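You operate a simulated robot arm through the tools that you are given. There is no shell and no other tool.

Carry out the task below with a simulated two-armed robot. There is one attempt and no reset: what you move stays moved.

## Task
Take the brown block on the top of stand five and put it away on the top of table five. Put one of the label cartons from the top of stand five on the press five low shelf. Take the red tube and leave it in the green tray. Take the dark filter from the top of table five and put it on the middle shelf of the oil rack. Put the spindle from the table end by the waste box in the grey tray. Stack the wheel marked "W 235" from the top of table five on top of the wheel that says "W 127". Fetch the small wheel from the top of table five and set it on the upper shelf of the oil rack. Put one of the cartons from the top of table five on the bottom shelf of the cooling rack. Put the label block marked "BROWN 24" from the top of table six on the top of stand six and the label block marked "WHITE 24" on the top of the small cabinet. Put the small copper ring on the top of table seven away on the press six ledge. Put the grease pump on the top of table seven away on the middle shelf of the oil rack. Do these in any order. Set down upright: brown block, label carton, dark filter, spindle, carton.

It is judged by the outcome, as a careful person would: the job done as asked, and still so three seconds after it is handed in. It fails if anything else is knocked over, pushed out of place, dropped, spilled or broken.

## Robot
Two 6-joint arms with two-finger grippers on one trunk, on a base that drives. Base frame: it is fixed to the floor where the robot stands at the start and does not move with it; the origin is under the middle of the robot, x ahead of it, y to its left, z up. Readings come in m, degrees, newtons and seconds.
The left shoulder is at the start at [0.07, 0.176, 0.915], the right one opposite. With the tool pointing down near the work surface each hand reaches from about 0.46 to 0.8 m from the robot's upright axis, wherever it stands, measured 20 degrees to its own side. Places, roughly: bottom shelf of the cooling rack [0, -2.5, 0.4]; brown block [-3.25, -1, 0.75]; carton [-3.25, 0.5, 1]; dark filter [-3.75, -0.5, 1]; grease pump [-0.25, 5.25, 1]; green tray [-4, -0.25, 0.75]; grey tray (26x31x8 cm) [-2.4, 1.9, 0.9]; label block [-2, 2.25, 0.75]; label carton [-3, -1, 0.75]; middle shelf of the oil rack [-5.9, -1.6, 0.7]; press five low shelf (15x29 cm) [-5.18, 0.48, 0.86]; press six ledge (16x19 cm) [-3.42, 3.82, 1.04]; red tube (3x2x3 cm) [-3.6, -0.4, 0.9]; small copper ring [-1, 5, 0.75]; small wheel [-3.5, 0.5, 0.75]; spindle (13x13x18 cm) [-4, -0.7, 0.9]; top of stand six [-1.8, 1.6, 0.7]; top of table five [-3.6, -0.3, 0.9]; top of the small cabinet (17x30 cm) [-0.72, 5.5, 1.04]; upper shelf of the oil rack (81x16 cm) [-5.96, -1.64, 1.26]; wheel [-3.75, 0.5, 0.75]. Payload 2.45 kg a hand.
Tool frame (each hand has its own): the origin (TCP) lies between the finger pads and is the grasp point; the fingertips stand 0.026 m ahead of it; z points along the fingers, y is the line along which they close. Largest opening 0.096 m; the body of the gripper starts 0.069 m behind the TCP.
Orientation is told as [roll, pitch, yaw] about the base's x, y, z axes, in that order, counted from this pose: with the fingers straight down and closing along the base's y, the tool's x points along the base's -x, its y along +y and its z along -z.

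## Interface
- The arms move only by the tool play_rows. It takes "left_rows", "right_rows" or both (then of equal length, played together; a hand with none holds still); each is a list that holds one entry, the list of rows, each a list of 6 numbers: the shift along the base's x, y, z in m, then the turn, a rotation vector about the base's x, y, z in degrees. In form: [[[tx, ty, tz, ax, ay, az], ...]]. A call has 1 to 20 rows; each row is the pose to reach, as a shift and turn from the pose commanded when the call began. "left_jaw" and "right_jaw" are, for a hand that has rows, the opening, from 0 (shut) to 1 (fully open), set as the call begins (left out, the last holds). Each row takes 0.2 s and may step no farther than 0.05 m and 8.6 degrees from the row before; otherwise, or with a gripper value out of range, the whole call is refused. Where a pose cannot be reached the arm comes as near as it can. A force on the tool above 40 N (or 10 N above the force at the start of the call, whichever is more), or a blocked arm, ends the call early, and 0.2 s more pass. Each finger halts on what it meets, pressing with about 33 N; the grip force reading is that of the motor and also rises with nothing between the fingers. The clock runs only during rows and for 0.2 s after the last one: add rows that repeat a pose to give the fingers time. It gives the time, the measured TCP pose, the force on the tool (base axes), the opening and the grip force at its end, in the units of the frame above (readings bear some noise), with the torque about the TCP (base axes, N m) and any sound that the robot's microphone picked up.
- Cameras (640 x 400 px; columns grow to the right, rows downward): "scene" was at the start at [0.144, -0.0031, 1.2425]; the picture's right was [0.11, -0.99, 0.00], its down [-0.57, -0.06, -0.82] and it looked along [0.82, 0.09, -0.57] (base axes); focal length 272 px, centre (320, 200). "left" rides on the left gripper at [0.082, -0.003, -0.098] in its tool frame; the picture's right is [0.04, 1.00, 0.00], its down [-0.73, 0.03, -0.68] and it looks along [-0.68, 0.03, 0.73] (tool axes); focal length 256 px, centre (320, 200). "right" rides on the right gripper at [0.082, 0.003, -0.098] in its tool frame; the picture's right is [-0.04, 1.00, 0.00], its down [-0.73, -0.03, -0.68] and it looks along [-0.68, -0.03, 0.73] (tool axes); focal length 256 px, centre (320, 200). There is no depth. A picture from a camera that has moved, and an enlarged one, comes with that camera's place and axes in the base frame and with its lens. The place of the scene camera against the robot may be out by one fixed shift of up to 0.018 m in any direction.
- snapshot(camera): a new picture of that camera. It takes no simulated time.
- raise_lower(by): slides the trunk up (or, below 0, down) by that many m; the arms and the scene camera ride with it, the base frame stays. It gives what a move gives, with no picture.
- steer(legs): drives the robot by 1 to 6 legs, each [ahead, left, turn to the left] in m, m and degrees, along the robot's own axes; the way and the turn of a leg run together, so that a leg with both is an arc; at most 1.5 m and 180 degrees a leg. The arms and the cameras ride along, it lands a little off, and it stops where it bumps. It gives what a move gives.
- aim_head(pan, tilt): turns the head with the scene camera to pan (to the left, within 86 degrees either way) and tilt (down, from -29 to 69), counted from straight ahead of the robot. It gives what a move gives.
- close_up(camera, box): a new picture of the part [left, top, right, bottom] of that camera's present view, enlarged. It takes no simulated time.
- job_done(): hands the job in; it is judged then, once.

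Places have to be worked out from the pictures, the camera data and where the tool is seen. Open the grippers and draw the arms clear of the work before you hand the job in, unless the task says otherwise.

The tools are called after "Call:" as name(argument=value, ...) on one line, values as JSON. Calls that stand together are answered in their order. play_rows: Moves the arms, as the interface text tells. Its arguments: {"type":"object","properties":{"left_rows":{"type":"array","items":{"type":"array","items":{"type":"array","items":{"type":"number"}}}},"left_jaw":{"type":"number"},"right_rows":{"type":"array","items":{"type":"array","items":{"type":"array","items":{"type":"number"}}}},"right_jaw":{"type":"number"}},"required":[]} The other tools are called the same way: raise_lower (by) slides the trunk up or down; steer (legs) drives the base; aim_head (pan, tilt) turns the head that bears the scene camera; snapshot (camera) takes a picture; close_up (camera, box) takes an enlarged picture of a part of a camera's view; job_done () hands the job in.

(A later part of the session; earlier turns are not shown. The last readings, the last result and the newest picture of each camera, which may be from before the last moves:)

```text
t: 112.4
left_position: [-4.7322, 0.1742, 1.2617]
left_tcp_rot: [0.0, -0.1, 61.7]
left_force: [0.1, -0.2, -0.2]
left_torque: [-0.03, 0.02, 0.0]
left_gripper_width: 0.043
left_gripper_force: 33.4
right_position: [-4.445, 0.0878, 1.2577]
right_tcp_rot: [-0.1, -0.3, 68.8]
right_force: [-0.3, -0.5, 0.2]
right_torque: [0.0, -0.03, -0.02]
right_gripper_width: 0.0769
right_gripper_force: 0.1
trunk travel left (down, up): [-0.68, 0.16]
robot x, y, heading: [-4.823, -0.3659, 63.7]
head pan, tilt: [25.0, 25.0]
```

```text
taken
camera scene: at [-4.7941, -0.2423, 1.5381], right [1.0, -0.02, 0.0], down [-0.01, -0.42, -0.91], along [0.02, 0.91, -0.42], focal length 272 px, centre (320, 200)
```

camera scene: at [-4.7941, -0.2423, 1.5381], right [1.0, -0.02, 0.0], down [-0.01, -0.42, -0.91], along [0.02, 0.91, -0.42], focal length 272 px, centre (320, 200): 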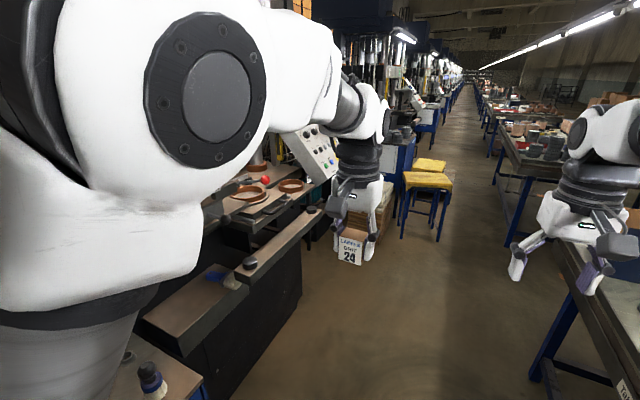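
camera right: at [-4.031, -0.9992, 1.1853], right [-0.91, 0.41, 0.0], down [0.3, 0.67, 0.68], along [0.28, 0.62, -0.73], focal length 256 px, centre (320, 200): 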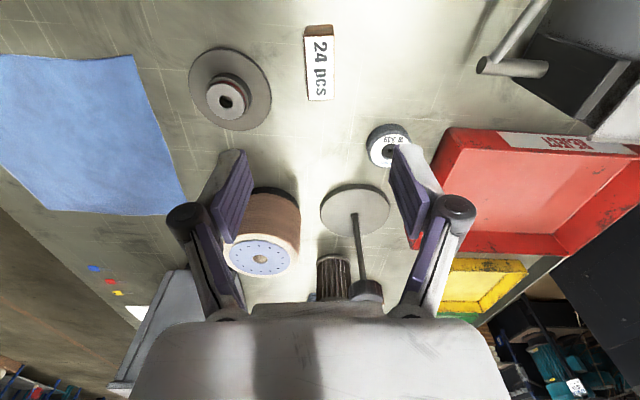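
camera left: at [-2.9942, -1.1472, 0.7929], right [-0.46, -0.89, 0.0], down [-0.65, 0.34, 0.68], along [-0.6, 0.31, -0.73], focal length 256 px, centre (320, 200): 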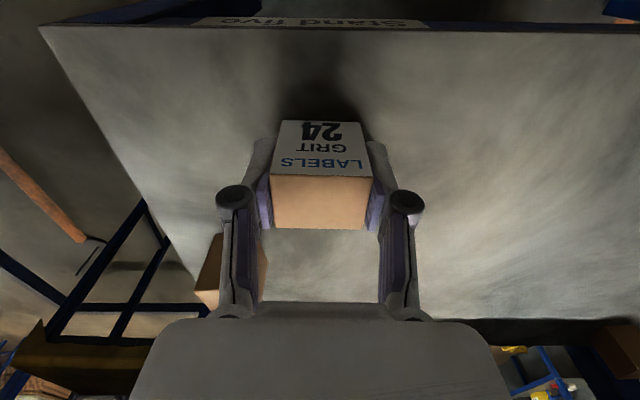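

I can see two ledges on the press. I'll back toward the table, advance level with the shelf and turn left to face the press.

Call:
steer(legs=[[0.42, -0.1, 0], [0, 0, 89]])

Call:
aim_head(pan=0, tilt=35)

Call:
snapshot(camera="scene")

Call:
snapshot(camera="left")

```text
t: 118.8
left_position: [-5.0836, 0.0792, 1.2631]
left_tcp_rot: [0.0, -0.1, 149.4]
left_force: [0.1, 0.2, 0.3]
left_torque: [-0.02, 0.0, 0.01]
left_gripper_width: 0.043
left_gripper_force: 33.1
right_position: [-4.9884, 0.3647, 1.2563]
right_tcp_rot: [0.0, -0.3, 156.5]
right_force: [0.4, -0.3, -0.4]
right_torque: [-0.01, -0.01, 0.02]
right_gripper_width: 0.0769
right_gripper_force: 0.1
trunk travel left (down, up): [-0.68, 0.16]
robot x, y, heading: [-4.5492, -0.0373, 151.5]
head pan, tilt: [25.0, 25.0]
```

```text
t: 119.7
left_position: [-5.084, 0.0793, 1.263]
left_tcp_rot: [0.0, -0.2, 149.4]
left_force: [-0.4, 0.5, 1.2]
left_torque: [0.0, 0.0, -0.01]
left_gripper_width: 0.0429
left_gripper_force: 33.2
right_position: [-4.9877, 0.3636, 1.2573]
right_tcp_rot: [0.0, -0.5, 156.3]
right_force: [0.3, -0.7, 0.0]
right_torque: [-0.01, 0.0, -0.01]
right_gripper_width: 0.0769
right_gripper_force: 0.1
trunk travel left (down, up): [-0.68, 0.16]
robot x, y, heading: [-4.5514, -0.036, 151.4]
head pan, tilt: [0.0, 35.0]
```

```text
taken
camera scene: at [-4.6638, 0.0191, 1.5223], right [0.48, 0.88, 0.0], down [0.5, -0.27, -0.82], along [-0.72, 0.39, -0.57], focal length 272 px, centre (320, 200)
```

scene: 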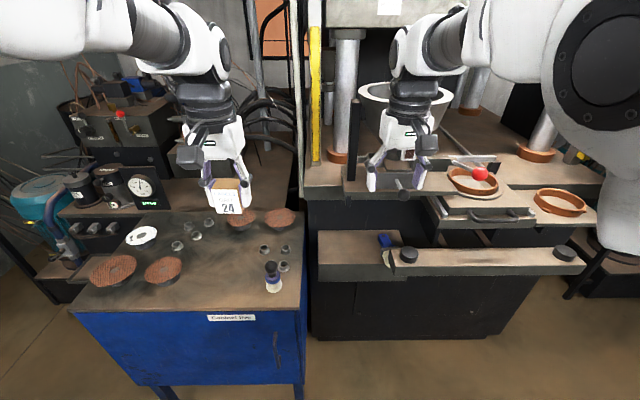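

```text
taken
camera left: at [-5.0136, 0.0415, 1.3599], right [-0.47, -0.88, 0.0], down [-0.65, 0.35, 0.68], along [-0.6, 0.32, -0.73], focal length 256 px, centre (320, 200)
```

left: 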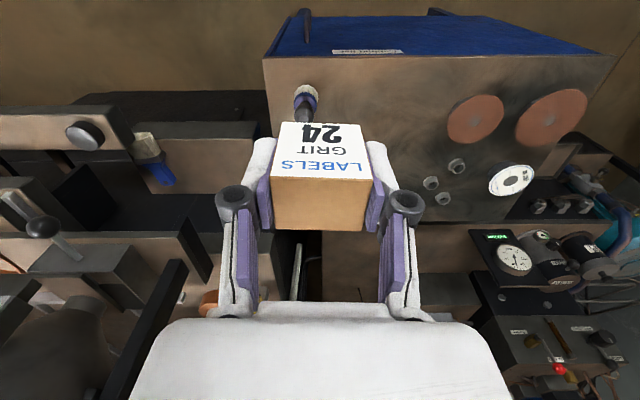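

The low shelf is the wide block left of the control bar, with a blue brush at its right end. Zoom in to measure.

Call:
close_up(camera="scene", box=[300, 210, 420, 290])

Call:
close_up(camera="left", box=[80, 80, 280, 205])

Call:
snapshot(camera="right")

```text
5.00 times, centred on (360, 250) of scene
camera zoom: at [-4.6638, 0.0191, 1.5223], right [0.48, 0.88, 0.0], down [0.5, -0.27, -0.82], along [-0.72, 0.39, -0.57], focal length 1358 px, centre (120, -50)
```

zoom: 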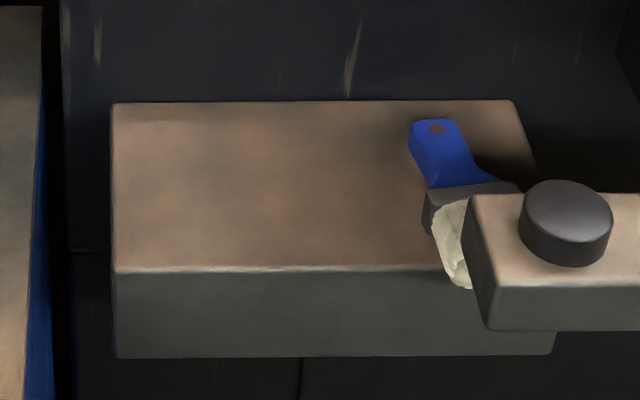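

```text
3.20 times, centred on (180, 142) of left
camera zoom: at [-5.0136, 0.0415, 1.3599], right [-0.47, -0.88, 0.0], down [-0.65, 0.35, 0.68], along [-0.6, 0.32, -0.73], focal length 819 px, centre (768, 384)
```

zoom: 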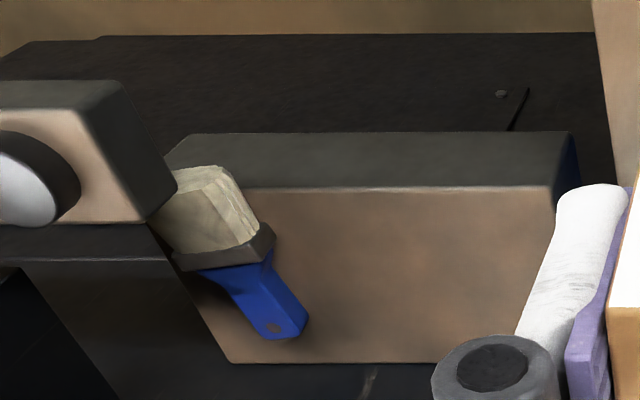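

```text
taken
camera right: at [-4.9117, 0.3278, 1.3553], right [-0.44, -0.9, 0.0], down [-0.66, 0.32, 0.68], along [-0.62, 0.3, -0.73], focal length 256 px, centre (320, 200)
```

right: 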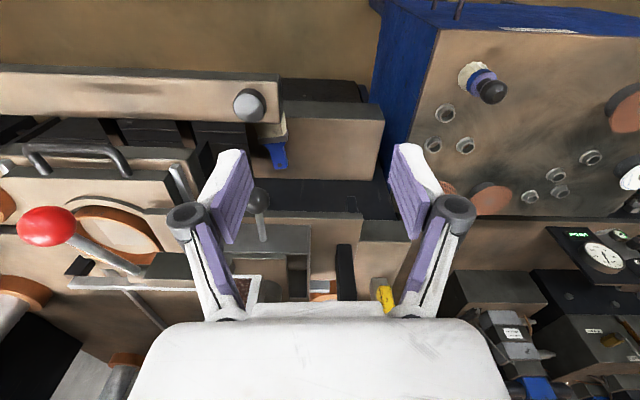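

The shelf's free left part is centred near (-5.20,0.41); the red lever knob is at (-4.95,0.57,1.23), close to the right hand, so I lift the right hand first, then creep forward and slightly right.

Call:
play_rows(right_rows=[[[0.0, 0, 0.04, 0, 0, 0], [0.0, 0, 0.08, 0, 0, 0], [0.02, -0.01, 0.12, 0, 0, 0], [0.05, -0.025, 0.14, 0, 0, 0]]])

Call:
steer(legs=[[0.13, -0.08, 0]])

Call:
snapshot(camera="scene")

Call:
snapshot(camera="left")

```text
t: 120.7
left_position: [-5.0812, 0.0776, 1.2634]
left_tcp_rot: [0.0, -0.1, 149.4]
left_force: [0.3, -0.5, -0.3]
left_torque: [0.03, 0.05, 0.03]
left_gripper_width: 0.0431
left_gripper_force: 33.0
right_position: [-4.9342, 0.3353, 1.4005]
right_tcp_rot: [0.0, -0.4, 156.4]
right_force: [0.4, 0.1, -0.4]
right_torque: [0.04, 0.05, 0.01]
right_gripper_width: 0.0768
right_gripper_force: 0.0
trunk travel left (down, up): [-0.68, 0.16]
robot x, y, heading: [-4.5484, -0.0313, 151.3]
head pan, tilt: [0.0, 35.0]
```

```text
t: 122.1
left_position: [-5.1599, 0.2119, 1.2629]
left_tcp_rot: [0.0, -0.2, 149.4]
left_force: [0.7, 0.2, -0.4]
left_torque: [0.03, 0.04, 0.01]
left_gripper_width: 0.0431
left_gripper_force: 32.8
right_position: [-5.0127, 0.469, 1.3993]
right_tcp_rot: [0.0, -0.5, 156.4]
right_force: [0.0, -0.3, 0.1]
right_torque: [0.01, 0.0, 0.01]
right_gripper_width: 0.0769
right_gripper_force: 0.2
trunk travel left (down, up): [-0.68, 0.16]
robot x, y, heading: [-4.6241, 0.0979, 151.3]
head pan, tilt: [0.0, 35.0]
```

```text
taken
camera scene: at [-4.7383, 0.1502, 1.5226], right [0.48, 0.88, 0.0], down [0.5, -0.27, -0.82], along [-0.72, 0.39, -0.57], focal length 272 px, centre (320, 200)
```

scene: 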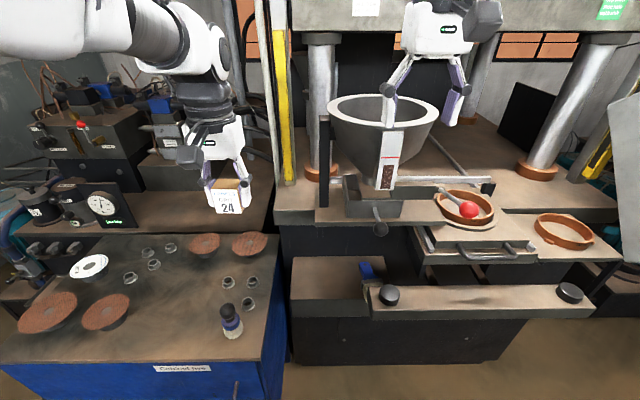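

```text
taken
camera left: at [-5.0882, 0.173, 1.3606], right [-0.47, -0.88, 0.0], down [-0.65, 0.35, 0.68], along [-0.6, 0.32, -0.73], focal length 256 px, centre (320, 200)
```

left: 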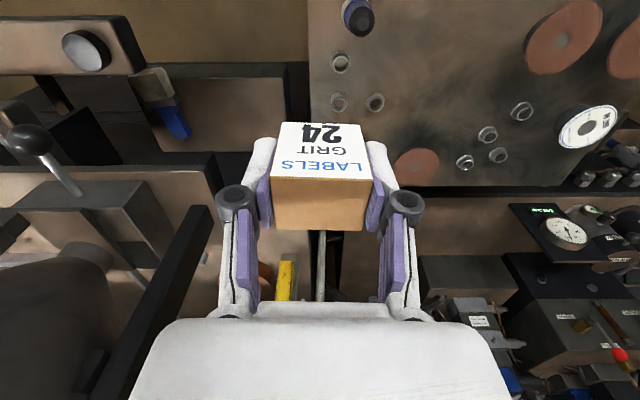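

The spot is clear: the black knob and post nearby are >10 cm off. I move the left hand above the shelf's free part, then descend to z≈0.93.

Call:
play_rows(left_rows=[[[-0.01, 0.045, 0, 0, 0, 0.5], [-0.02, 0.09, 0, 0, 0, 1], [-0.03, 0.135, 0, 0, 0, 1.5], [-0.036, 0.175, -0.01, 0, 0, 2], [-0.039, 0.197, -0.04, 0, 0, 2], [-0.039, 0.197, -0.085, 0, 0, 2], [-0.039, 0.197, -0.13, 0, 0, 2], [-0.039, 0.197, -0.175, 0, 0, 2], [-0.039, 0.197, -0.22, 0, 0, 2], [-0.039, 0.197, -0.22, 0, 0, 2]]])

Call:
snapshot(camera="scene")

Call:
snapshot(camera="left")

```text
t: 123.3
left_position: [-5.2094, 0.3943, 1.2347]
left_tcp_rot: [-0.4, -0.5, 152.4]
left_force: [-1.1, -1.4, -1.3]
left_torque: [0.04, -0.01, 0.0]
left_gripper_width: 0.0431
left_gripper_force: 33.2
right_position: [-5.0152, 0.4669, 1.3997]
right_tcp_rot: [-0.1, -0.4, 156.5]
right_force: [-0.5, -0.9, 0.9]
right_torque: [0.02, -0.01, -0.01]
right_gripper_width: 0.0771
right_gripper_force: 0.0
trunk travel left (down, up): [-0.68, 0.16]
robot x, y, heading: [-4.6236, 0.0975, 151.4]
head pan, tilt: [0.0, 35.0]
stopped in row 6 (left hand): the force on the tool passed its limit at 86 N (the readings are from after the stop); the commanded pose is now the measured one
```

```text
taken
camera scene: at [-4.7402, 0.1484, 1.5225], right [0.48, 0.88, 0.0], down [0.5, -0.27, -0.82], along [-0.72, 0.39, -0.57], focal length 272 px, centre (320, 200)
```

scene: 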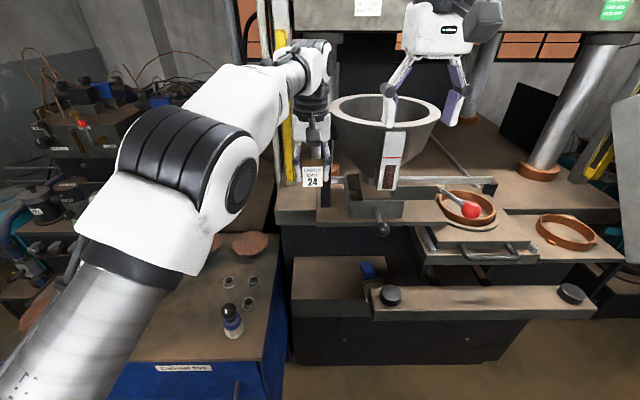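

```text
taken
camera left: at [-5.1363, 0.3589, 1.3319], right [-0.43, -0.9, -0.01], down [-0.66, 0.31, 0.68], along [-0.62, 0.3, -0.73], focal length 256 px, centre (320, 200)
```

left: 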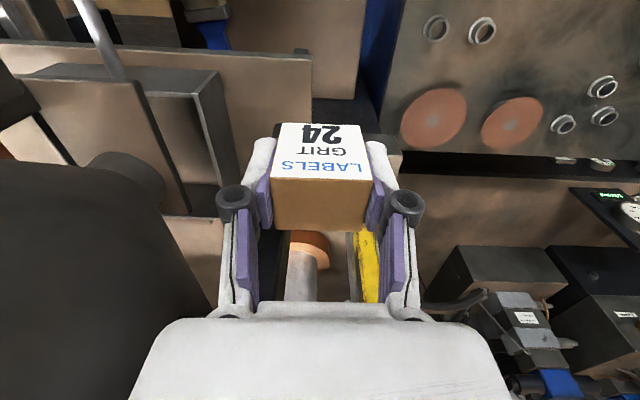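

The hand touched the guard post: re-triangulating shows that the post hangs just above the shelf at (-5.24,0.44), z 1.10–1.34. I'll back straight off, then come down in front of the shelf and go in under it, using the shelf's front-left part.

Call:
play_rows(left_rows=[[[0.035, -0.02, 0.0, 0, 0, 0], [0.068, -0.05, 0.0, 0, 0, 0], [0.098, -0.074, 0.0, 0, 0, 0], [0.098, -0.074, 0.0, 0, 0, 0]]])

Call:
snapshot(camera="left")

Call:
close_up(camera="scene", box=[250, 60, 410, 300])

```text
t: 123.9
left_position: [-5.1731, 0.3309, 1.1272]
left_tcp_rot: [-2.8, 12.9, 154.5]
left_force: [0.3, 0.5, -1.2]
left_torque: [0.01, -0.04, 0.03]
left_gripper_width: 0.0429
left_gripper_force: 33.1
left hand out of reach, approached as far as the arm can: row 2, 3
right_position: [-5.0172, 0.4698, 1.3978]
right_tcp_rot: [0.0, -0.2, 156.5]
right_force: [-0.1, -0.1, -1.1]
right_torque: [0.02, -0.06, -0.01]
right_gripper_width: 0.0767
right_gripper_force: 0.0
trunk travel left (down, up): [-0.68, 0.16]
robot x, y, heading: [-4.6286, 0.098, 151.5]
head pan, tilt: [0.0, 35.0]
stopped in row 3 (left hand): the arm was blocked; the commanded pose is now the measured one
```

```text
taken
camera left: at [-5.1244, 0.3054, 1.2407], right [-0.38, -0.92, -0.04], down [-0.81, 0.32, 0.5], along [-0.45, 0.22, -0.87], focal length 256 px, centre (320, 200)
```

left: 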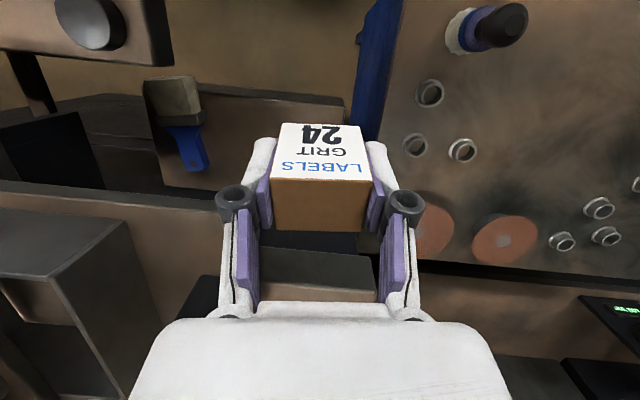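

```text
1.67 times, centred on (330, 180) of scene
camera zoom: at [-4.7418, 0.1517, 1.5221], right [0.48, 0.88, 0.0], down [0.51, -0.27, -0.82], along [-0.72, 0.39, -0.57], focal length 453 px, centre (303, 233)
```

zoom: 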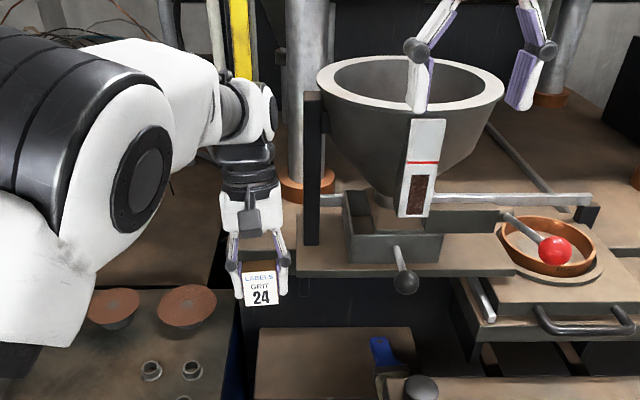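

The left arm ended tilted (13°) and lower than commanded; the carton is still firmly gripped. The press table edge overhangs the shelf, so I straighten the hand while backing it toward me.

Call:
play_rows(left_rows=[[[0.02, -0.01, 0.0, 1.0, 4.3, -0.8], [0.04, -0.02, 0.0, 2.0, 8.6, -1.6], [0.06, -0.03, 0.0, 3.0, 12.8, -2.5], [0.06, -0.03, 0.0, 3.0, 12.8, -2.5]]])

Call:
snapshot(camera="scene")

```text
t: 124.6
left_position: [-5.1508, 0.2799, 1.0539]
left_tcp_rot: [-3.3, 13.7, 155.1]
left_force: [-0.2, 0.0, -0.9]
left_torque: [0.01, -0.01, 0.04]
left_gripper_width: 0.0428
left_gripper_force: 32.9
left hand out of reach, approached as far as the arm can: row 2, 3
right_position: [-5.0153, 0.4718, 1.3984]
right_tcp_rot: [0.0, -0.4, 156.6]
right_force: [0.3, 0.5, -0.4]
right_torque: [0.02, -0.02, -0.03]
right_gripper_width: 0.0769
right_gripper_force: 0.0
trunk travel left (down, up): [-0.68, 0.16]
robot x, y, heading: [-4.6267, 0.0956, 151.3]
head pan, tilt: [0.0, 35.0]
stopped in row 3 (left hand): the arm was blocked; the commanded pose is now the measured one
```

```text
taken
camera scene: at [-4.7405, 0.1525, 1.5222], right [0.48, 0.88, 0.0], down [0.5, -0.27, -0.82], along [-0.72, 0.39, -0.57], focal length 272 px, centre (320, 200)
```

scene: 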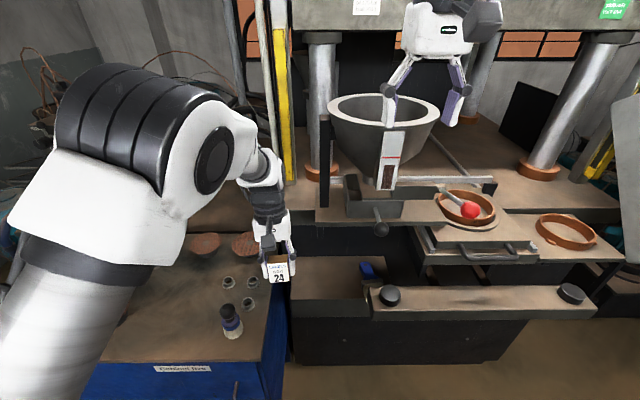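

The arm seems at a joint limit and drifts. I'll try a pure rotation fix combined with moving the hand to its own (left) side, toward its natural region.

Call:
play_rows(left_rows=[[[-0.01, -0.02, 0.0, 0, 0, 0], [-0.02, -0.04, 0.0, 0, 0, 0], [-0.03, -0.06, 0.0, 0, 0, 0], [-0.04, -0.08, 0.0, 0, 0, 0]]])

```text
t: 125.6
left_position: [-5.1886, 0.2002, 1.0527]
left_tcp_rot: [-2.9, 13.5, 154.8]
left_force: [-0.1, -0.6, -0.1]
left_torque: [0.02, 0.02, -0.03]
left_gripper_width: 0.0432
left_gripper_force: 33.1
right_position: [-5.0163, 0.4682, 1.3989]
right_tcp_rot: [0.0, -0.5, 156.5]
right_force: [0.3, -1.0, -0.3]
right_torque: [0.04, -0.01, -0.02]
right_gripper_width: 0.0766
right_gripper_force: 0.1
trunk travel left (down, up): [-0.68, 0.16]
robot x, y, heading: [-4.6238, 0.1012, 151.6]
head pan, tilt: [0.0, 35.0]
```

That worked. Now straighten the tilt in place.

Call:
play_rows(left_rows=[[[0, 0, 0.01, 0.8, 3.4, -0.5], [0, 0, 0.02, 1.6, 6.7, -1], [0, 0, 0.03, 2.4, 10, -1.5], [0, 0, 0.03, 3.1, 13.4, -2], [0, 0, 0.03, 3.1, 13.4, -2]]])

Call:
snapshot(camera="left")

```text
t: 126.8
left_position: [-5.1892, 0.2001, 1.0838]
left_tcp_rot: [0.1, 0.1, 153.2]
left_force: [0.4, -0.4, -0.4]
left_torque: [-0.01, -0.01, 0.01]
left_gripper_width: 0.0429
left_gripper_force: 32.7
right_position: [-5.0146, 0.4693, 1.3991]
right_tcp_rot: [0.0, -0.3, 156.5]
right_force: [-0.4, 0.3, 0.8]
right_torque: [0.01, -0.04, -0.02]
right_gripper_width: 0.0767
right_gripper_force: 0.0
trunk travel left (down, up): [-0.68, 0.16]
robot x, y, heading: [-4.6233, 0.1004, 151.5]
head pan, tilt: [0.0, 35.0]
```

```text
taken
camera left: at [-5.1156, 0.1668, 1.182], right [-0.41, -0.91, 0.0], down [-0.67, 0.31, 0.68], along [-0.62, 0.28, -0.73], focal length 256 px, centre (320, 200)
```

left: 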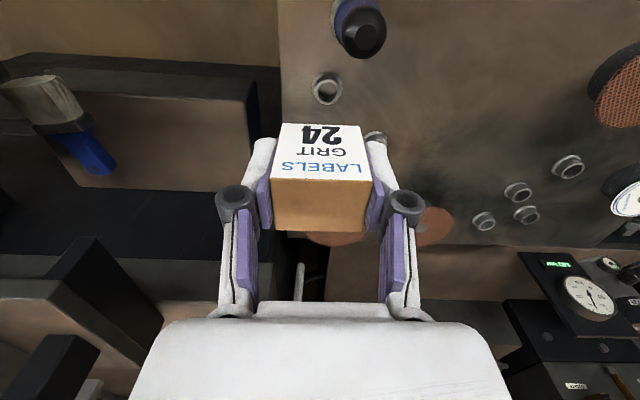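

Straight again, and the wrist camera confirms the shelf's front-left corner at (-5.195,0.300). I shift the base right so the target is in the left arm's natural zone.

Call:
steer(legs=[[0, -0.15, 0]])

Call:
snapshot(camera="left")

Call:
snapshot(camera="scene")

```text
t: 128.2
left_position: [-5.1164, 0.3329, 1.0837]
left_tcp_rot: [0.1, 0.0, 153.2]
left_force: [0.2, -0.5, -0.7]
left_torque: [0.02, -0.03, -0.01]
left_gripper_width: 0.0431
left_gripper_force: 32.5
right_position: [-4.9416, 0.6036, 1.3997]
right_tcp_rot: [-0.1, -0.4, 156.5]
right_force: [0.4, -0.9, -0.2]
right_torque: [0.01, 0.02, -0.01]
right_gripper_width: 0.0768
right_gripper_force: 0.1
trunk travel left (down, up): [-0.68, 0.16]
robot x, y, heading: [-4.5509, 0.235, 151.4]
head pan, tilt: [0.0, 35.0]
```

```text
taken
camera left: at [-5.0435, 0.2994, 1.1818], right [-0.41, -0.91, 0.0], down [-0.67, 0.3, 0.68], along [-0.62, 0.28, -0.74], focal length 256 px, centre (320, 200)
```

left: 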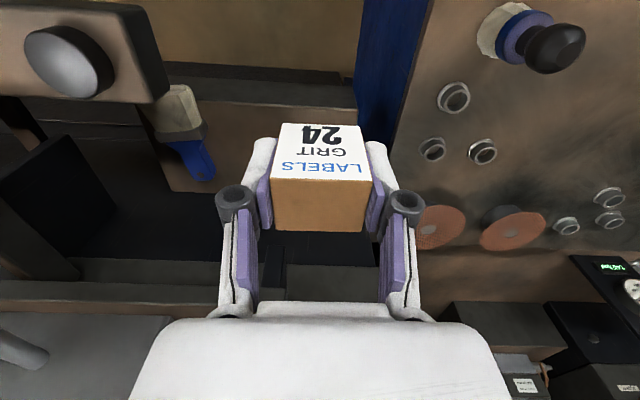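

```text
taken
camera scene: at [-4.6683, 0.2841, 1.5223], right [0.48, 0.88, 0.0], down [0.51, -0.27, -0.82], along [-0.72, 0.39, -0.57], focal length 272 px, centre (320, 200)
```

scene: 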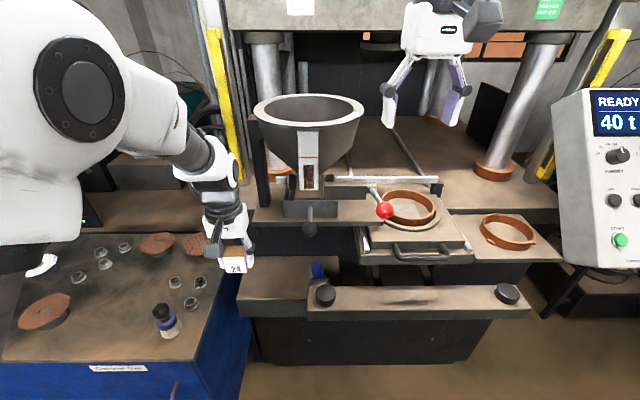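

Now lower in front of the shelf to z≈0.93, then inch in over its front part.

Call:
play_rows(left_rows=[[[0, 0, -0.04, 0, 0, -0.5], [0, 0, -0.08, 0, 0, -1], [0, 0, -0.12, 0, 0, -1], [0, 0, -0.145, 0, 0, -1], [0, 0, -0.145, 0, 0, -1]]])

Call:
snapshot(camera="left")

Call:
close_up(camera="scene", box=[160, 150, 360, 300])

```text
t: 129.4
left_position: [-5.1168, 0.3349, 0.9412]
left_tcp_rot: [0.1, 0.1, 152.3]
left_force: [0.1, -0.3, -0.3]
left_torque: [-0.01, 0.0, 0.01]
left_gripper_width: 0.043
left_gripper_force: 32.6
right_position: [-4.9421, 0.6044, 1.3999]
right_tcp_rot: [0.0, -0.4, 156.5]
right_force: [0.5, 0.7, 0.8]
right_torque: [0.02, 0.01, 0.01]
right_gripper_width: 0.0765
right_gripper_force: 0.0
trunk travel left (down, up): [-0.68, 0.16]
robot x, y, heading: [-4.556, 0.2361, 151.4]
head pan, tilt: [0.0, 35.0]
```

```text
taken
camera left: at [-5.0438, 0.2995, 1.0387], right [-0.43, -0.9, 0.0], down [-0.66, 0.32, 0.68], along [-0.61, 0.29, -0.73], focal length 256 px, centre (320, 200)
```

left: 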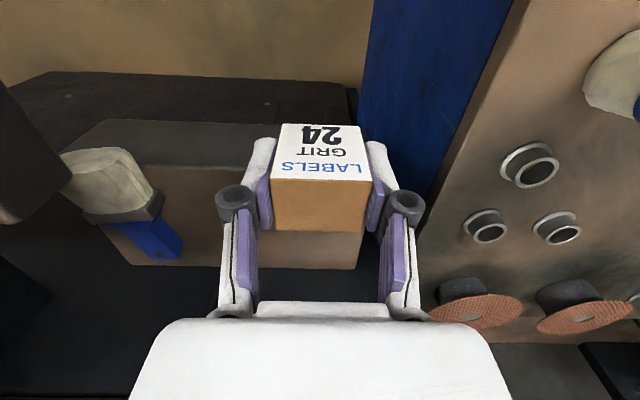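

```text
2.67 times, centred on (260, 225) of scene
camera zoom: at [-4.6665, 0.2861, 1.5224], right [0.48, 0.88, 0.0], down [0.5, -0.27, -0.82], along [-0.72, 0.39, -0.57], focal length 724 px, centre (480, 133)
```

zoom: 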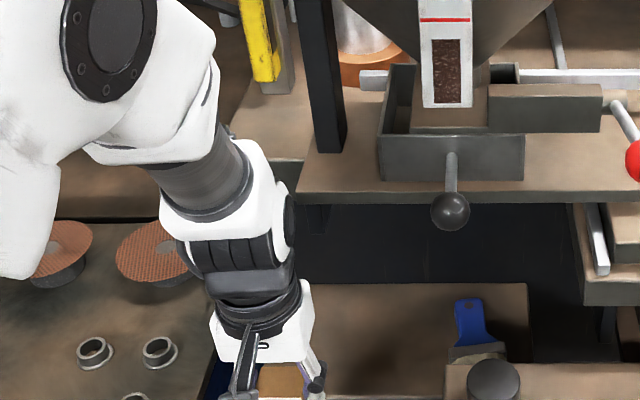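

Clear ahead. Inch forward 8.9 cm to bring the carton over the shelf.

Call:
play_rows(left_rows=[[[-0.02, 0.0095, 0, 0, 0, 0], [-0.04, 0.019, 0, 0, 0, 0], [-0.06, 0.0285, 0, 0, 0, 0], [-0.081, 0.037, 0, 0, 0, 0], [-0.081, 0.037, 0, 0, 0, 0]]])

Call:
snapshot(camera="left")

Call:
close_up(camera="scene", box=[160, 150, 360, 300])

```text
t: 130.6
left_position: [-5.1964, 0.3607, 0.9498]
left_tcp_rot: [-0.4, -0.8, 152.4]
left_force: [0.0, 0.4, -0.5]
left_torque: [-0.01, 0.0, 0.01]
left_gripper_width: 0.0431
left_gripper_force: 33.1
right_position: [-4.9352, 0.5886, 1.4043]
right_tcp_rot: [-0.3, -0.9, 156.7]
right_force: [-0.6, -0.2, 0.0]
right_torque: [0.01, 0.03, 0.01]
right_gripper_width: 0.0771
right_gripper_force: 0.0
trunk travel left (down, up): [-0.68, 0.16]
robot x, y, heading: [-4.5497, 0.2326, 151.7]
head pan, tilt: [0.0, 35.0]
```

```text
taken
camera left: at [-5.1222, 0.3246, 1.045], right [-0.43, -0.9, -0.01], down [-0.66, 0.3, 0.69], along [-0.62, 0.3, -0.72], focal length 256 px, centre (320, 200)
```

left: 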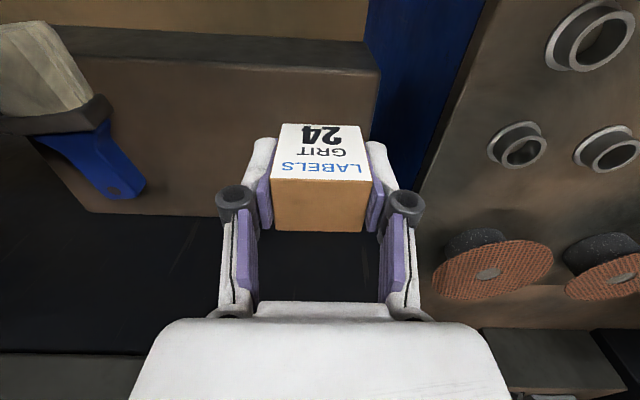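

```text
2.67 times, centred on (260, 225) of scene
camera zoom: at [-4.6588, 0.2702, 1.5244], right [0.47, 0.88, 0.01], down [0.5, -0.26, -0.83], along [-0.72, 0.39, -0.56], focal length 724 px, centre (480, 133)
```

zoom: 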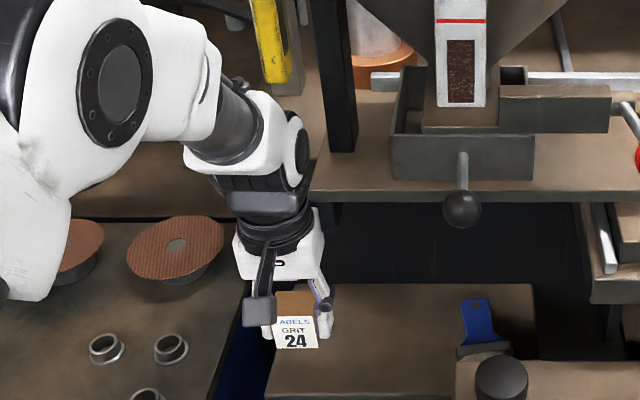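

The whole robot got tilted a hair: an arm link is pressing on the press corner. I back off immediately.

Call:
play_rows(left_rows=[[[0.02, -0.0095, 0, 0, 0, 0], [0.04, -0.019, 0, 0, 0, 0], [0.04, -0.019, 0, 0, 0, 0]]])

Call:
snapshot(camera="scene")

```text
t: 131.4
left_position: [-5.159, 0.3509, 0.9366]
left_tcp_rot: [0.1, 0.3, 152.1]
left_force: [-0.9, -0.7, -0.7]
left_torque: [0.07, -0.03, -0.01]
left_gripper_width: 0.043
left_gripper_force: 32.6
right_position: [-4.9433, 0.6016, 1.399]
right_tcp_rot: [-0.2, -0.4, 156.3]
right_force: [0.1, -0.8, -0.5]
right_torque: [0.04, -0.04, 0.01]
right_gripper_width: 0.0767
right_gripper_force: 0.1
trunk travel left (down, up): [-0.68, 0.16]
robot x, y, heading: [-4.5497, 0.2315, 151.3]
head pan, tilt: [0.0, 35.0]
```

```text
taken
camera scene: at [-4.669, 0.2829, 1.522], right [0.48, 0.88, 0.0], down [0.51, -0.27, -0.82], along [-0.72, 0.39, -0.57], focal length 272 px, centre (320, 200)
```

scene: 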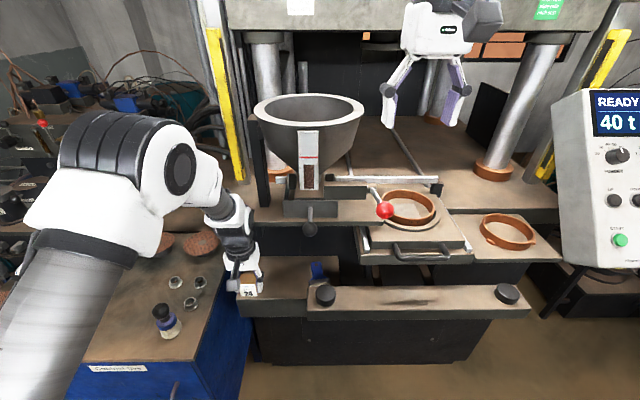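

All looks undisturbed. I'll tilt the hand so the wrist leans back (12°), which gives the wrist clearance, and shift 1.5 cm left.

Call:
play_rows(left_rows=[[[0, -0.003, 0.005, 1.4, 2.65, 0], [-0.002, -0.006, 0.01, 2.8, 5.3, 0], [-0.004, -0.009, 0.01, 4.2, 7.95, 0], [-0.006, -0.012, 0.01, 5.6, 10.6, 0], [-0.006, -0.012, 0.01, 5.6, 10.6, 0]]])

Call:
close_up(camera="scene", box=[160, 150, 360, 300])

Call:
snapshot(camera="left")

```text
t: 132.6
left_position: [-5.1647, 0.3396, 0.9484]
left_tcp_rot: [0.2, -11.9, 152.3]
left_force: [0.5, 0.2, -0.5]
left_torque: [-0.01, -0.01, 0.01]
left_gripper_width: 0.043
left_gripper_force: 32.5
right_position: [-4.9424, 0.6023, 1.3988]
right_tcp_rot: [0.0, -0.3, 156.6]
right_force: [-0.1, 0.3, 0.5]
right_torque: [0.02, -0.02, -0.02]
right_gripper_width: 0.077
right_gripper_force: 0.0
trunk travel left (down, up): [-0.68, 0.16]
robot x, y, heading: [-4.5509, 0.2316, 151.5]
head pan, tilt: [0.0, 35.0]
```

```text
2.67 times, centred on (260, 225) of scene
camera zoom: at [-4.6677, 0.2858, 1.5223], right [0.48, 0.88, 0.0], down [0.5, -0.27, -0.82], along [-0.72, 0.39, -0.57], focal length 724 px, centre (480, 133)
```

zoom: 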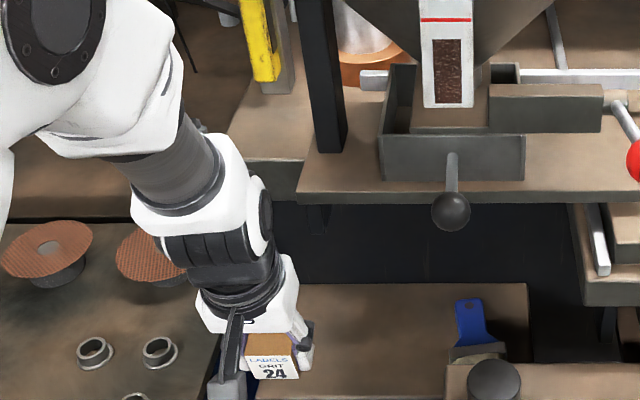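

```text
taken
camera left: at [-5.0752, 0.296, 1.0276], right [-0.43, -0.9, -0.01], down [-0.52, 0.24, 0.82], along [-0.73, 0.35, -0.58], focal length 256 px, centre (320, 200)
```

left: 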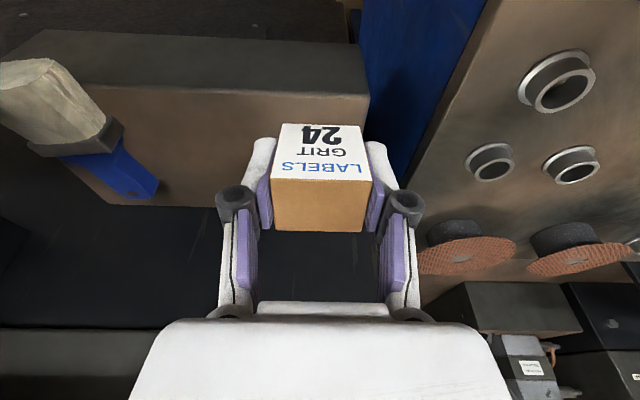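

Advance 4 cm over the shelf and lower to just above it.

Call:
play_rows(left_rows=[[[-0.0177, 0.0094, 0, 0, 0, 0], [-0.0353, 0.0188, 0, 0, 0, 0], [-0.0353, 0.0188, -0.015, 0, 0, 0], [-0.0353, 0.0188, -0.03, 0, 0, 0], [-0.0353, 0.0188, -0.038, 0, 0, 0], [-0.0353, 0.0188, -0.038, 0, 0, 0]]])

Call:
close_up(camera="scene", box=[160, 150, 360, 300])

Call:
snapshot(camera="left")

```text
t: 134.0
left_position: [-5.1978, 0.3599, 0.9114]
left_tcp_rot: [0.1, -11.8, 152.2]
left_force: [0.3, 0.1, 0.3]
left_torque: [0.02, -0.02, 0.03]
left_gripper_width: 0.0431
left_gripper_force: 32.6
right_position: [-4.9413, 0.6049, 1.3992]
right_tcp_rot: [0.0, -0.5, 156.6]
right_force: [0.3, -0.8, 0.6]
right_torque: [-0.02, 0.01, -0.03]
right_gripper_width: 0.0767
right_gripper_force: 0.1
trunk travel left (down, up): [-0.68, 0.16]
robot x, y, heading: [-4.5494, 0.2358, 151.3]
head pan, tilt: [0.0, 35.0]
```

```text
2.67 times, centred on (260, 225) of scene
camera zoom: at [-4.6668, 0.2862, 1.5223], right [0.48, 0.88, 0.0], down [0.5, -0.27, -0.82], along [-0.72, 0.39, -0.57], focal length 724 px, centre (480, 133)
```

zoom: 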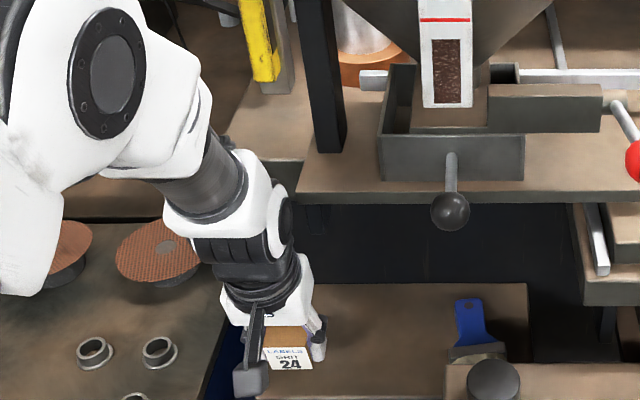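

```text
taken
camera left: at [-5.1088, 0.3159, 0.9905], right [-0.43, -0.9, -0.01], down [-0.52, 0.24, 0.82], along [-0.73, 0.35, -0.58], focal length 256 px, centre (320, 200)
```

left: 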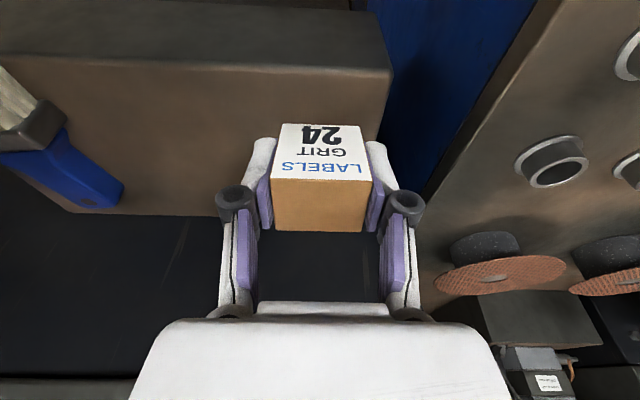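

No base push this time. Lower in 3 mm steps to feel the shelf.

Call:
play_rows(left_rows=[[[0, 0, -0.004, 0, 0, 0], [0, 0, -0.008, 0, 0, 0], [0, 0, -0.011, 0, 0, 0], [0, 0, -0.011, 0, 0, 0]]])

```text
t: 135.0
left_position: [-5.1989, 0.3609, 0.9003]
left_tcp_rot: [0.1, -12.0, 152.2]
left_force: [-1.4, 1.0, -0.9]
left_torque: [0.04, -0.03, -0.02]
left_gripper_width: 0.0428
left_gripper_force: 32.7
right_position: [-4.9415, 0.6051, 1.3982]
right_tcp_rot: [0.0, -0.4, 156.4]
right_force: [0.2, -0.2, 0.1]
right_torque: [0.0, -0.04, -0.01]
right_gripper_width: 0.0767
right_gripper_force: 0.1
trunk travel left (down, up): [-0.68, 0.16]
robot x, y, heading: [-4.5554, 0.235, 151.6]
head pan, tilt: [0.0, 35.0]
```

Call:
play_rows(left_rows=[[[0, 0, -0.003, 0, 0, 0], [0, 0, -0.006, 0, 0, 0], [0, 0, -0.006, 0, 0, 0]]])

Call:
close_up(camera="scene", box=[200, 230, 320, 310])

```text
t: 135.8
left_position: [-5.1982, 0.3601, 0.8939]
left_tcp_rot: [0.1, -11.9, 152.2]
left_force: [0.0, 0.2, -0.6]
left_torque: [-0.02, -0.01, 0.0]
left_gripper_width: 0.0431
left_gripper_force: 32.8
right_position: [-4.9418, 0.6037, 1.3986]
right_tcp_rot: [-0.1, -0.4, 156.5]
right_force: [-0.4, 1.3, -0.1]
right_torque: [-0.01, 0.01, -0.02]
right_gripper_width: 0.077
right_gripper_force: 0.0
trunk travel left (down, up): [-0.68, 0.16]
robot x, y, heading: [-4.5513, 0.2313, 151.7]
head pan, tilt: [0.0, 35.0]
```

```text
5.00 times, centred on (260, 270) of scene
camera zoom: at [-4.667, 0.2862, 1.5223], right [0.48, 0.88, 0.0], down [0.5, -0.27, -0.82], along [-0.72, 0.39, -0.57], focal length 1358 px, centre (620, -150)
```

zoom: 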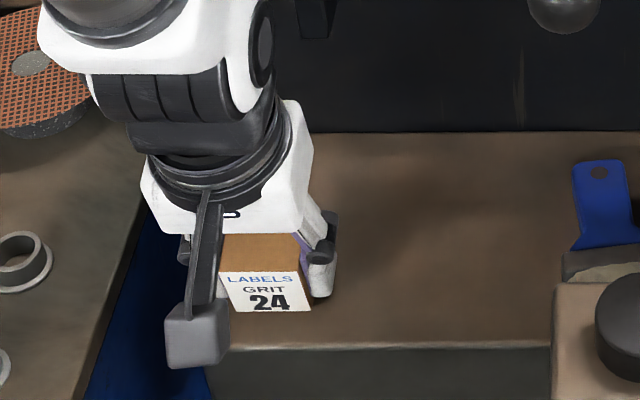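

The carton hovers over the shelf about 3 cm behind its front edge. Keep lowering.

Call:
play_rows(left_rows=[[[0, 0, -0.003, 0, 0, 0], [0, 0, -0.006, 0, 0, 0], [0, 0, -0.009, 0, 0, 0], [0, 0, -0.009, 0, 0, 0]]])

```text
t: 136.8
left_position: [-5.1976, 0.3584, 0.8877]
left_tcp_rot: [0.1, -12.1, 152.2]
left_force: [-4.0, -1.5, 16.7]
left_torque: [-0.07, 0.06, -0.02]
left_gripper_width: 0.0427
left_gripper_force: 32.9
right_position: [-4.9402, 0.6037, 1.3983]
right_tcp_rot: [0.0, -0.4, 156.5]
right_force: [-0.7, -0.1, -0.8]
right_torque: [0.01, 0.0, 0.03]
right_gripper_width: 0.0768
right_gripper_force: 0.0
trunk travel left (down, up): [-0.68, 0.16]
robot x, y, heading: [-4.5483, 0.2314, 151.6]
head pan, tilt: [0.0, 35.0]
```

Contact (17 N). Ease up 2 mm, open gently, and check how the carton settles.

Call:
play_rows(left_rows=[[[0, 0, 0.002, 0, 0, 0], [0, 0, 0.002, 0, 0, 0]]])

Call:
play_rows(left_rows=[[[0, 0, 0, 0, 0, 0], [0, 0, 0, 0, 0, 0], [0, 0, 0, 0, 0, 0]]], left_jaw=0.62)

Call:
snapshot(camera="left")

Call:
close_up(camera="scene", box=[200, 230, 320, 310])

```text
t: 137.4
left_position: [-5.1975, 0.3583, 0.8878]
left_tcp_rot: [0.1, -11.9, 152.2]
left_force: [-4.1, 0.2, 11.5]
left_torque: [0.02, 0.03, -0.05]
left_gripper_width: 0.043
left_gripper_force: 32.9
right_position: [-4.9401, 0.604, 1.3987]
right_tcp_rot: [0.0, -0.4, 156.5]
right_force: [0.4, 0.2, -0.9]
right_torque: [0.01, -0.02, 0.0]
right_gripper_width: 0.0766
right_gripper_force: 0.1
trunk travel left (down, up): [-0.68, 0.16]
robot x, y, heading: [-4.5524, 0.2309, 151.6]
head pan, tilt: [0.0, 35.0]
```

```text
t: 138.2
left_position: [-5.197, 0.3589, 0.8864]
left_tcp_rot: [0.2, -11.9, 152.3]
left_force: [0.3, -0.3, -0.3]
left_torque: [-0.03, 0.0, 0.0]
left_gripper_width: 0.0595
left_gripper_force: 0.1
right_position: [-4.9412, 0.6047, 1.3982]
right_tcp_rot: [-0.1, -0.4, 156.5]
right_force: [-0.6, -0.7, 0.3]
right_torque: [-0.05, 0.01, -0.04]
right_gripper_width: 0.0768
right_gripper_force: 0.0
trunk travel left (down, up): [-0.68, 0.16]
robot x, y, heading: [-4.5475, 0.2327, 151.2]
head pan, tilt: [0.0, 35.0]
```

```text
taken
camera left: at [-5.1085, 0.3161, 0.9659], right [-0.43, -0.9, -0.01], down [-0.53, 0.24, 0.82], along [-0.73, 0.35, -0.58], focal length 256 px, centre (320, 200)
```

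left: 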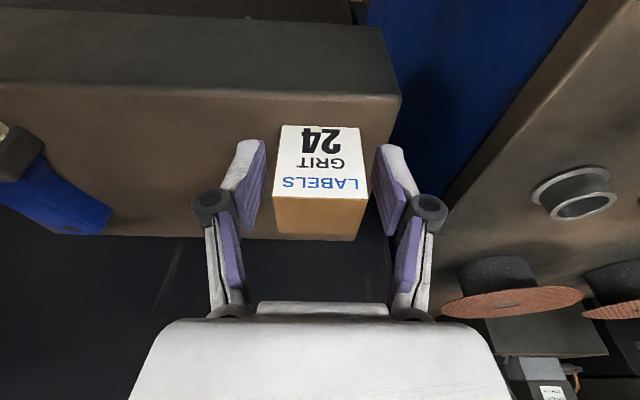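

```text
5.00 times, centred on (260, 270) of scene
camera zoom: at [-4.6673, 0.2863, 1.5223], right [0.48, 0.88, 0.0], down [0.5, -0.27, -0.82], along [-0.72, 0.39, -0.57], focal length 1358 px, centre (620, -150)
```

zoom: 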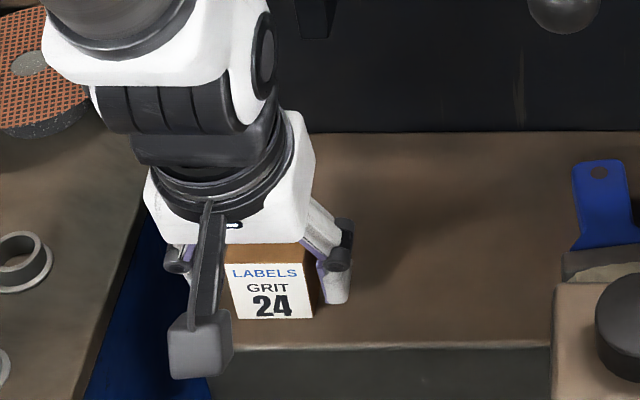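

The carton stands upright on the shelf. I withdraw the hand along its axis, up and back.

Call:
play_rows(left_rows=[[[0.005, -0.003, 0.025, 0, 0, 0], [0.012, -0.006, 0.055, 0, 0, 0], [0.03, -0.016, 0.085, 0, 0, 0], [0.06, -0.032, 0.11, -1.4, -2.65, 0], [0.09, -0.048, 0.14, -2.8, -5.3, 0], [0.09, -0.048, 0.18, -4.2, -7.95, 0], [0.09, -0.048, 0.22, -5.6, -10.6, 0], [0.09, -0.048, 0.26, -5.6, -10.6, 0], [0.09, -0.048, 0.3, -5.6, -10.6, 0]]], left_jaw=0.8)

Call:
snapshot(camera="scene")

```text
t: 140.2
left_position: [-5.1096, 0.3108, 1.188]
left_tcp_rot: [0.2, 0.0, 152.2]
left_force: [0.3, -1.0, 0.2]
left_torque: [0.0, -0.01, 0.03]
left_gripper_width: 0.0769
left_gripper_force: 0.0
right_position: [-4.9407, 0.6047, 1.3981]
right_tcp_rot: [0.1, -0.4, 156.4]
right_force: [-0.1, 0.4, -0.5]
right_torque: [0.01, 0.01, 0.02]
right_gripper_width: 0.0768
right_gripper_force: 0.1
trunk travel left (down, up): [-0.68, 0.16]
robot x, y, heading: [-4.5489, 0.2317, 151.5]
head pan, tilt: [0.0, 35.0]
```

```text
taken
camera scene: at [-4.666, 0.2859, 1.5224], right [0.48, 0.88, 0.0], down [0.5, -0.27, -0.82], along [-0.72, 0.39, -0.57], focal length 272 px, centre (320, 200)
```

scene: 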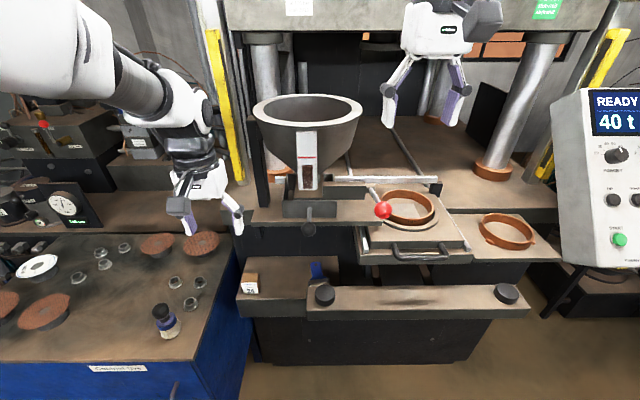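

Press shelf task is done and nothing else moved. I back up a little and turn around to face table five from the aisle.

Call:
steer(legs=[[-0.1, 0, 0], [0, 0, 179]])

Call:
aim_head(pan=0, tilt=40)

Call:
snapshot(camera="scene")

Call:
snapshot(camera="right")

Call:
snapshot(camera="left")

```text
t: 148.6
left_position: [-3.9084, 0.0834, 1.1867]
left_tcp_rot: [0.2, 0.1, -30.1]
left_force: [0.6, -0.2, 0.7]
left_torque: [0.01, -0.03, -0.01]
left_gripper_width: 0.0765
left_gripper_force: 0.1
right_position: [-4.0889, -0.2033, 1.3993]
right_tcp_rot: [0.0, -0.4, -25.8]
right_force: [-0.9, 0.6, -0.1]
right_torque: [-0.01, -0.02, -0.02]
right_gripper_width: 0.0767
right_gripper_force: 0.0
trunk travel left (down, up): [-0.68, 0.16]
robot x, y, heading: [-4.4656, 0.1864, -30.6]
head pan, tilt: [0.0, 35.0]
```

```text
t: 149.3
left_position: [-3.9092, 0.085, 1.1872]
left_tcp_rot: [0.1, 0.1, -30.1]
left_force: [-0.2, 0.6, -0.4]
left_torque: [0.02, -0.01, -0.01]
left_gripper_width: 0.0768
left_gripper_force: 0.0
right_position: [-4.089, -0.2025, 1.3978]
right_tcp_rot: [-0.1, -0.4, -25.9]
right_force: [-0.2, 0.5, -0.9]
right_torque: [0.0, -0.02, -0.02]
right_gripper_width: 0.0769
right_gripper_force: 0.1
trunk travel left (down, up): [-0.68, 0.16]
robot x, y, heading: [-4.4629, 0.1835, -30.8]
head pan, tilt: [0.0, 40.0]
```

```text
taken
camera scene: at [-4.3413, 0.1033, 1.5148], right [-0.51, -0.86, 0.0], down [-0.55, 0.33, -0.77], along [0.66, -0.39, -0.64], focal length 272 px, centre (320, 200)
```

scene: 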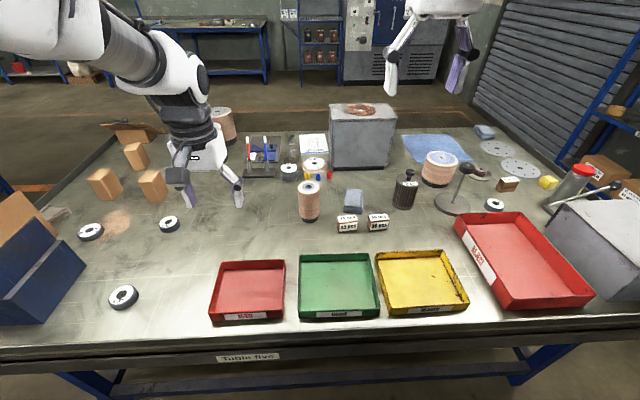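

```text
taken
camera right: at [-4.1604, -0.1635, 1.4972], right [0.47, 0.88, 0.0], down [0.64, -0.34, 0.68], along [0.6, -0.32, -0.73], focal length 256 px, centre (320, 200)
```

right: 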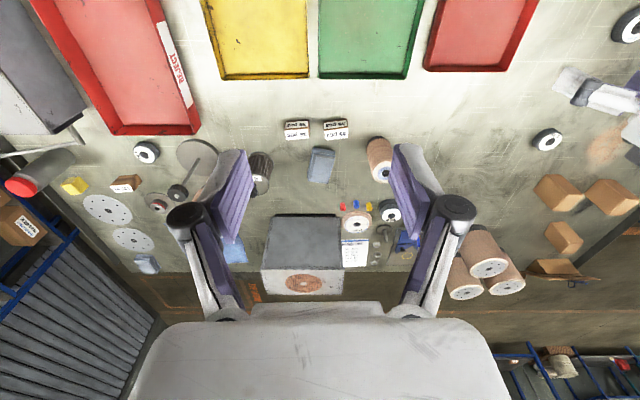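

```text
taken
camera left: at [-3.9823, 0.1226, 1.285], right [0.47, 0.88, 0.0], down [0.65, -0.34, 0.68], along [0.6, -0.32, -0.74], focal length 256 px, centre (320, 200)
```

left: 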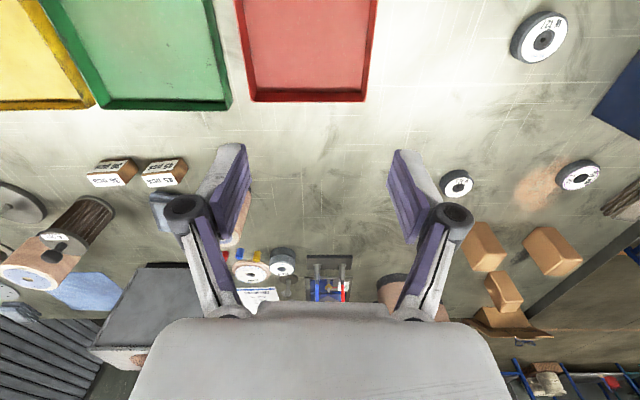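

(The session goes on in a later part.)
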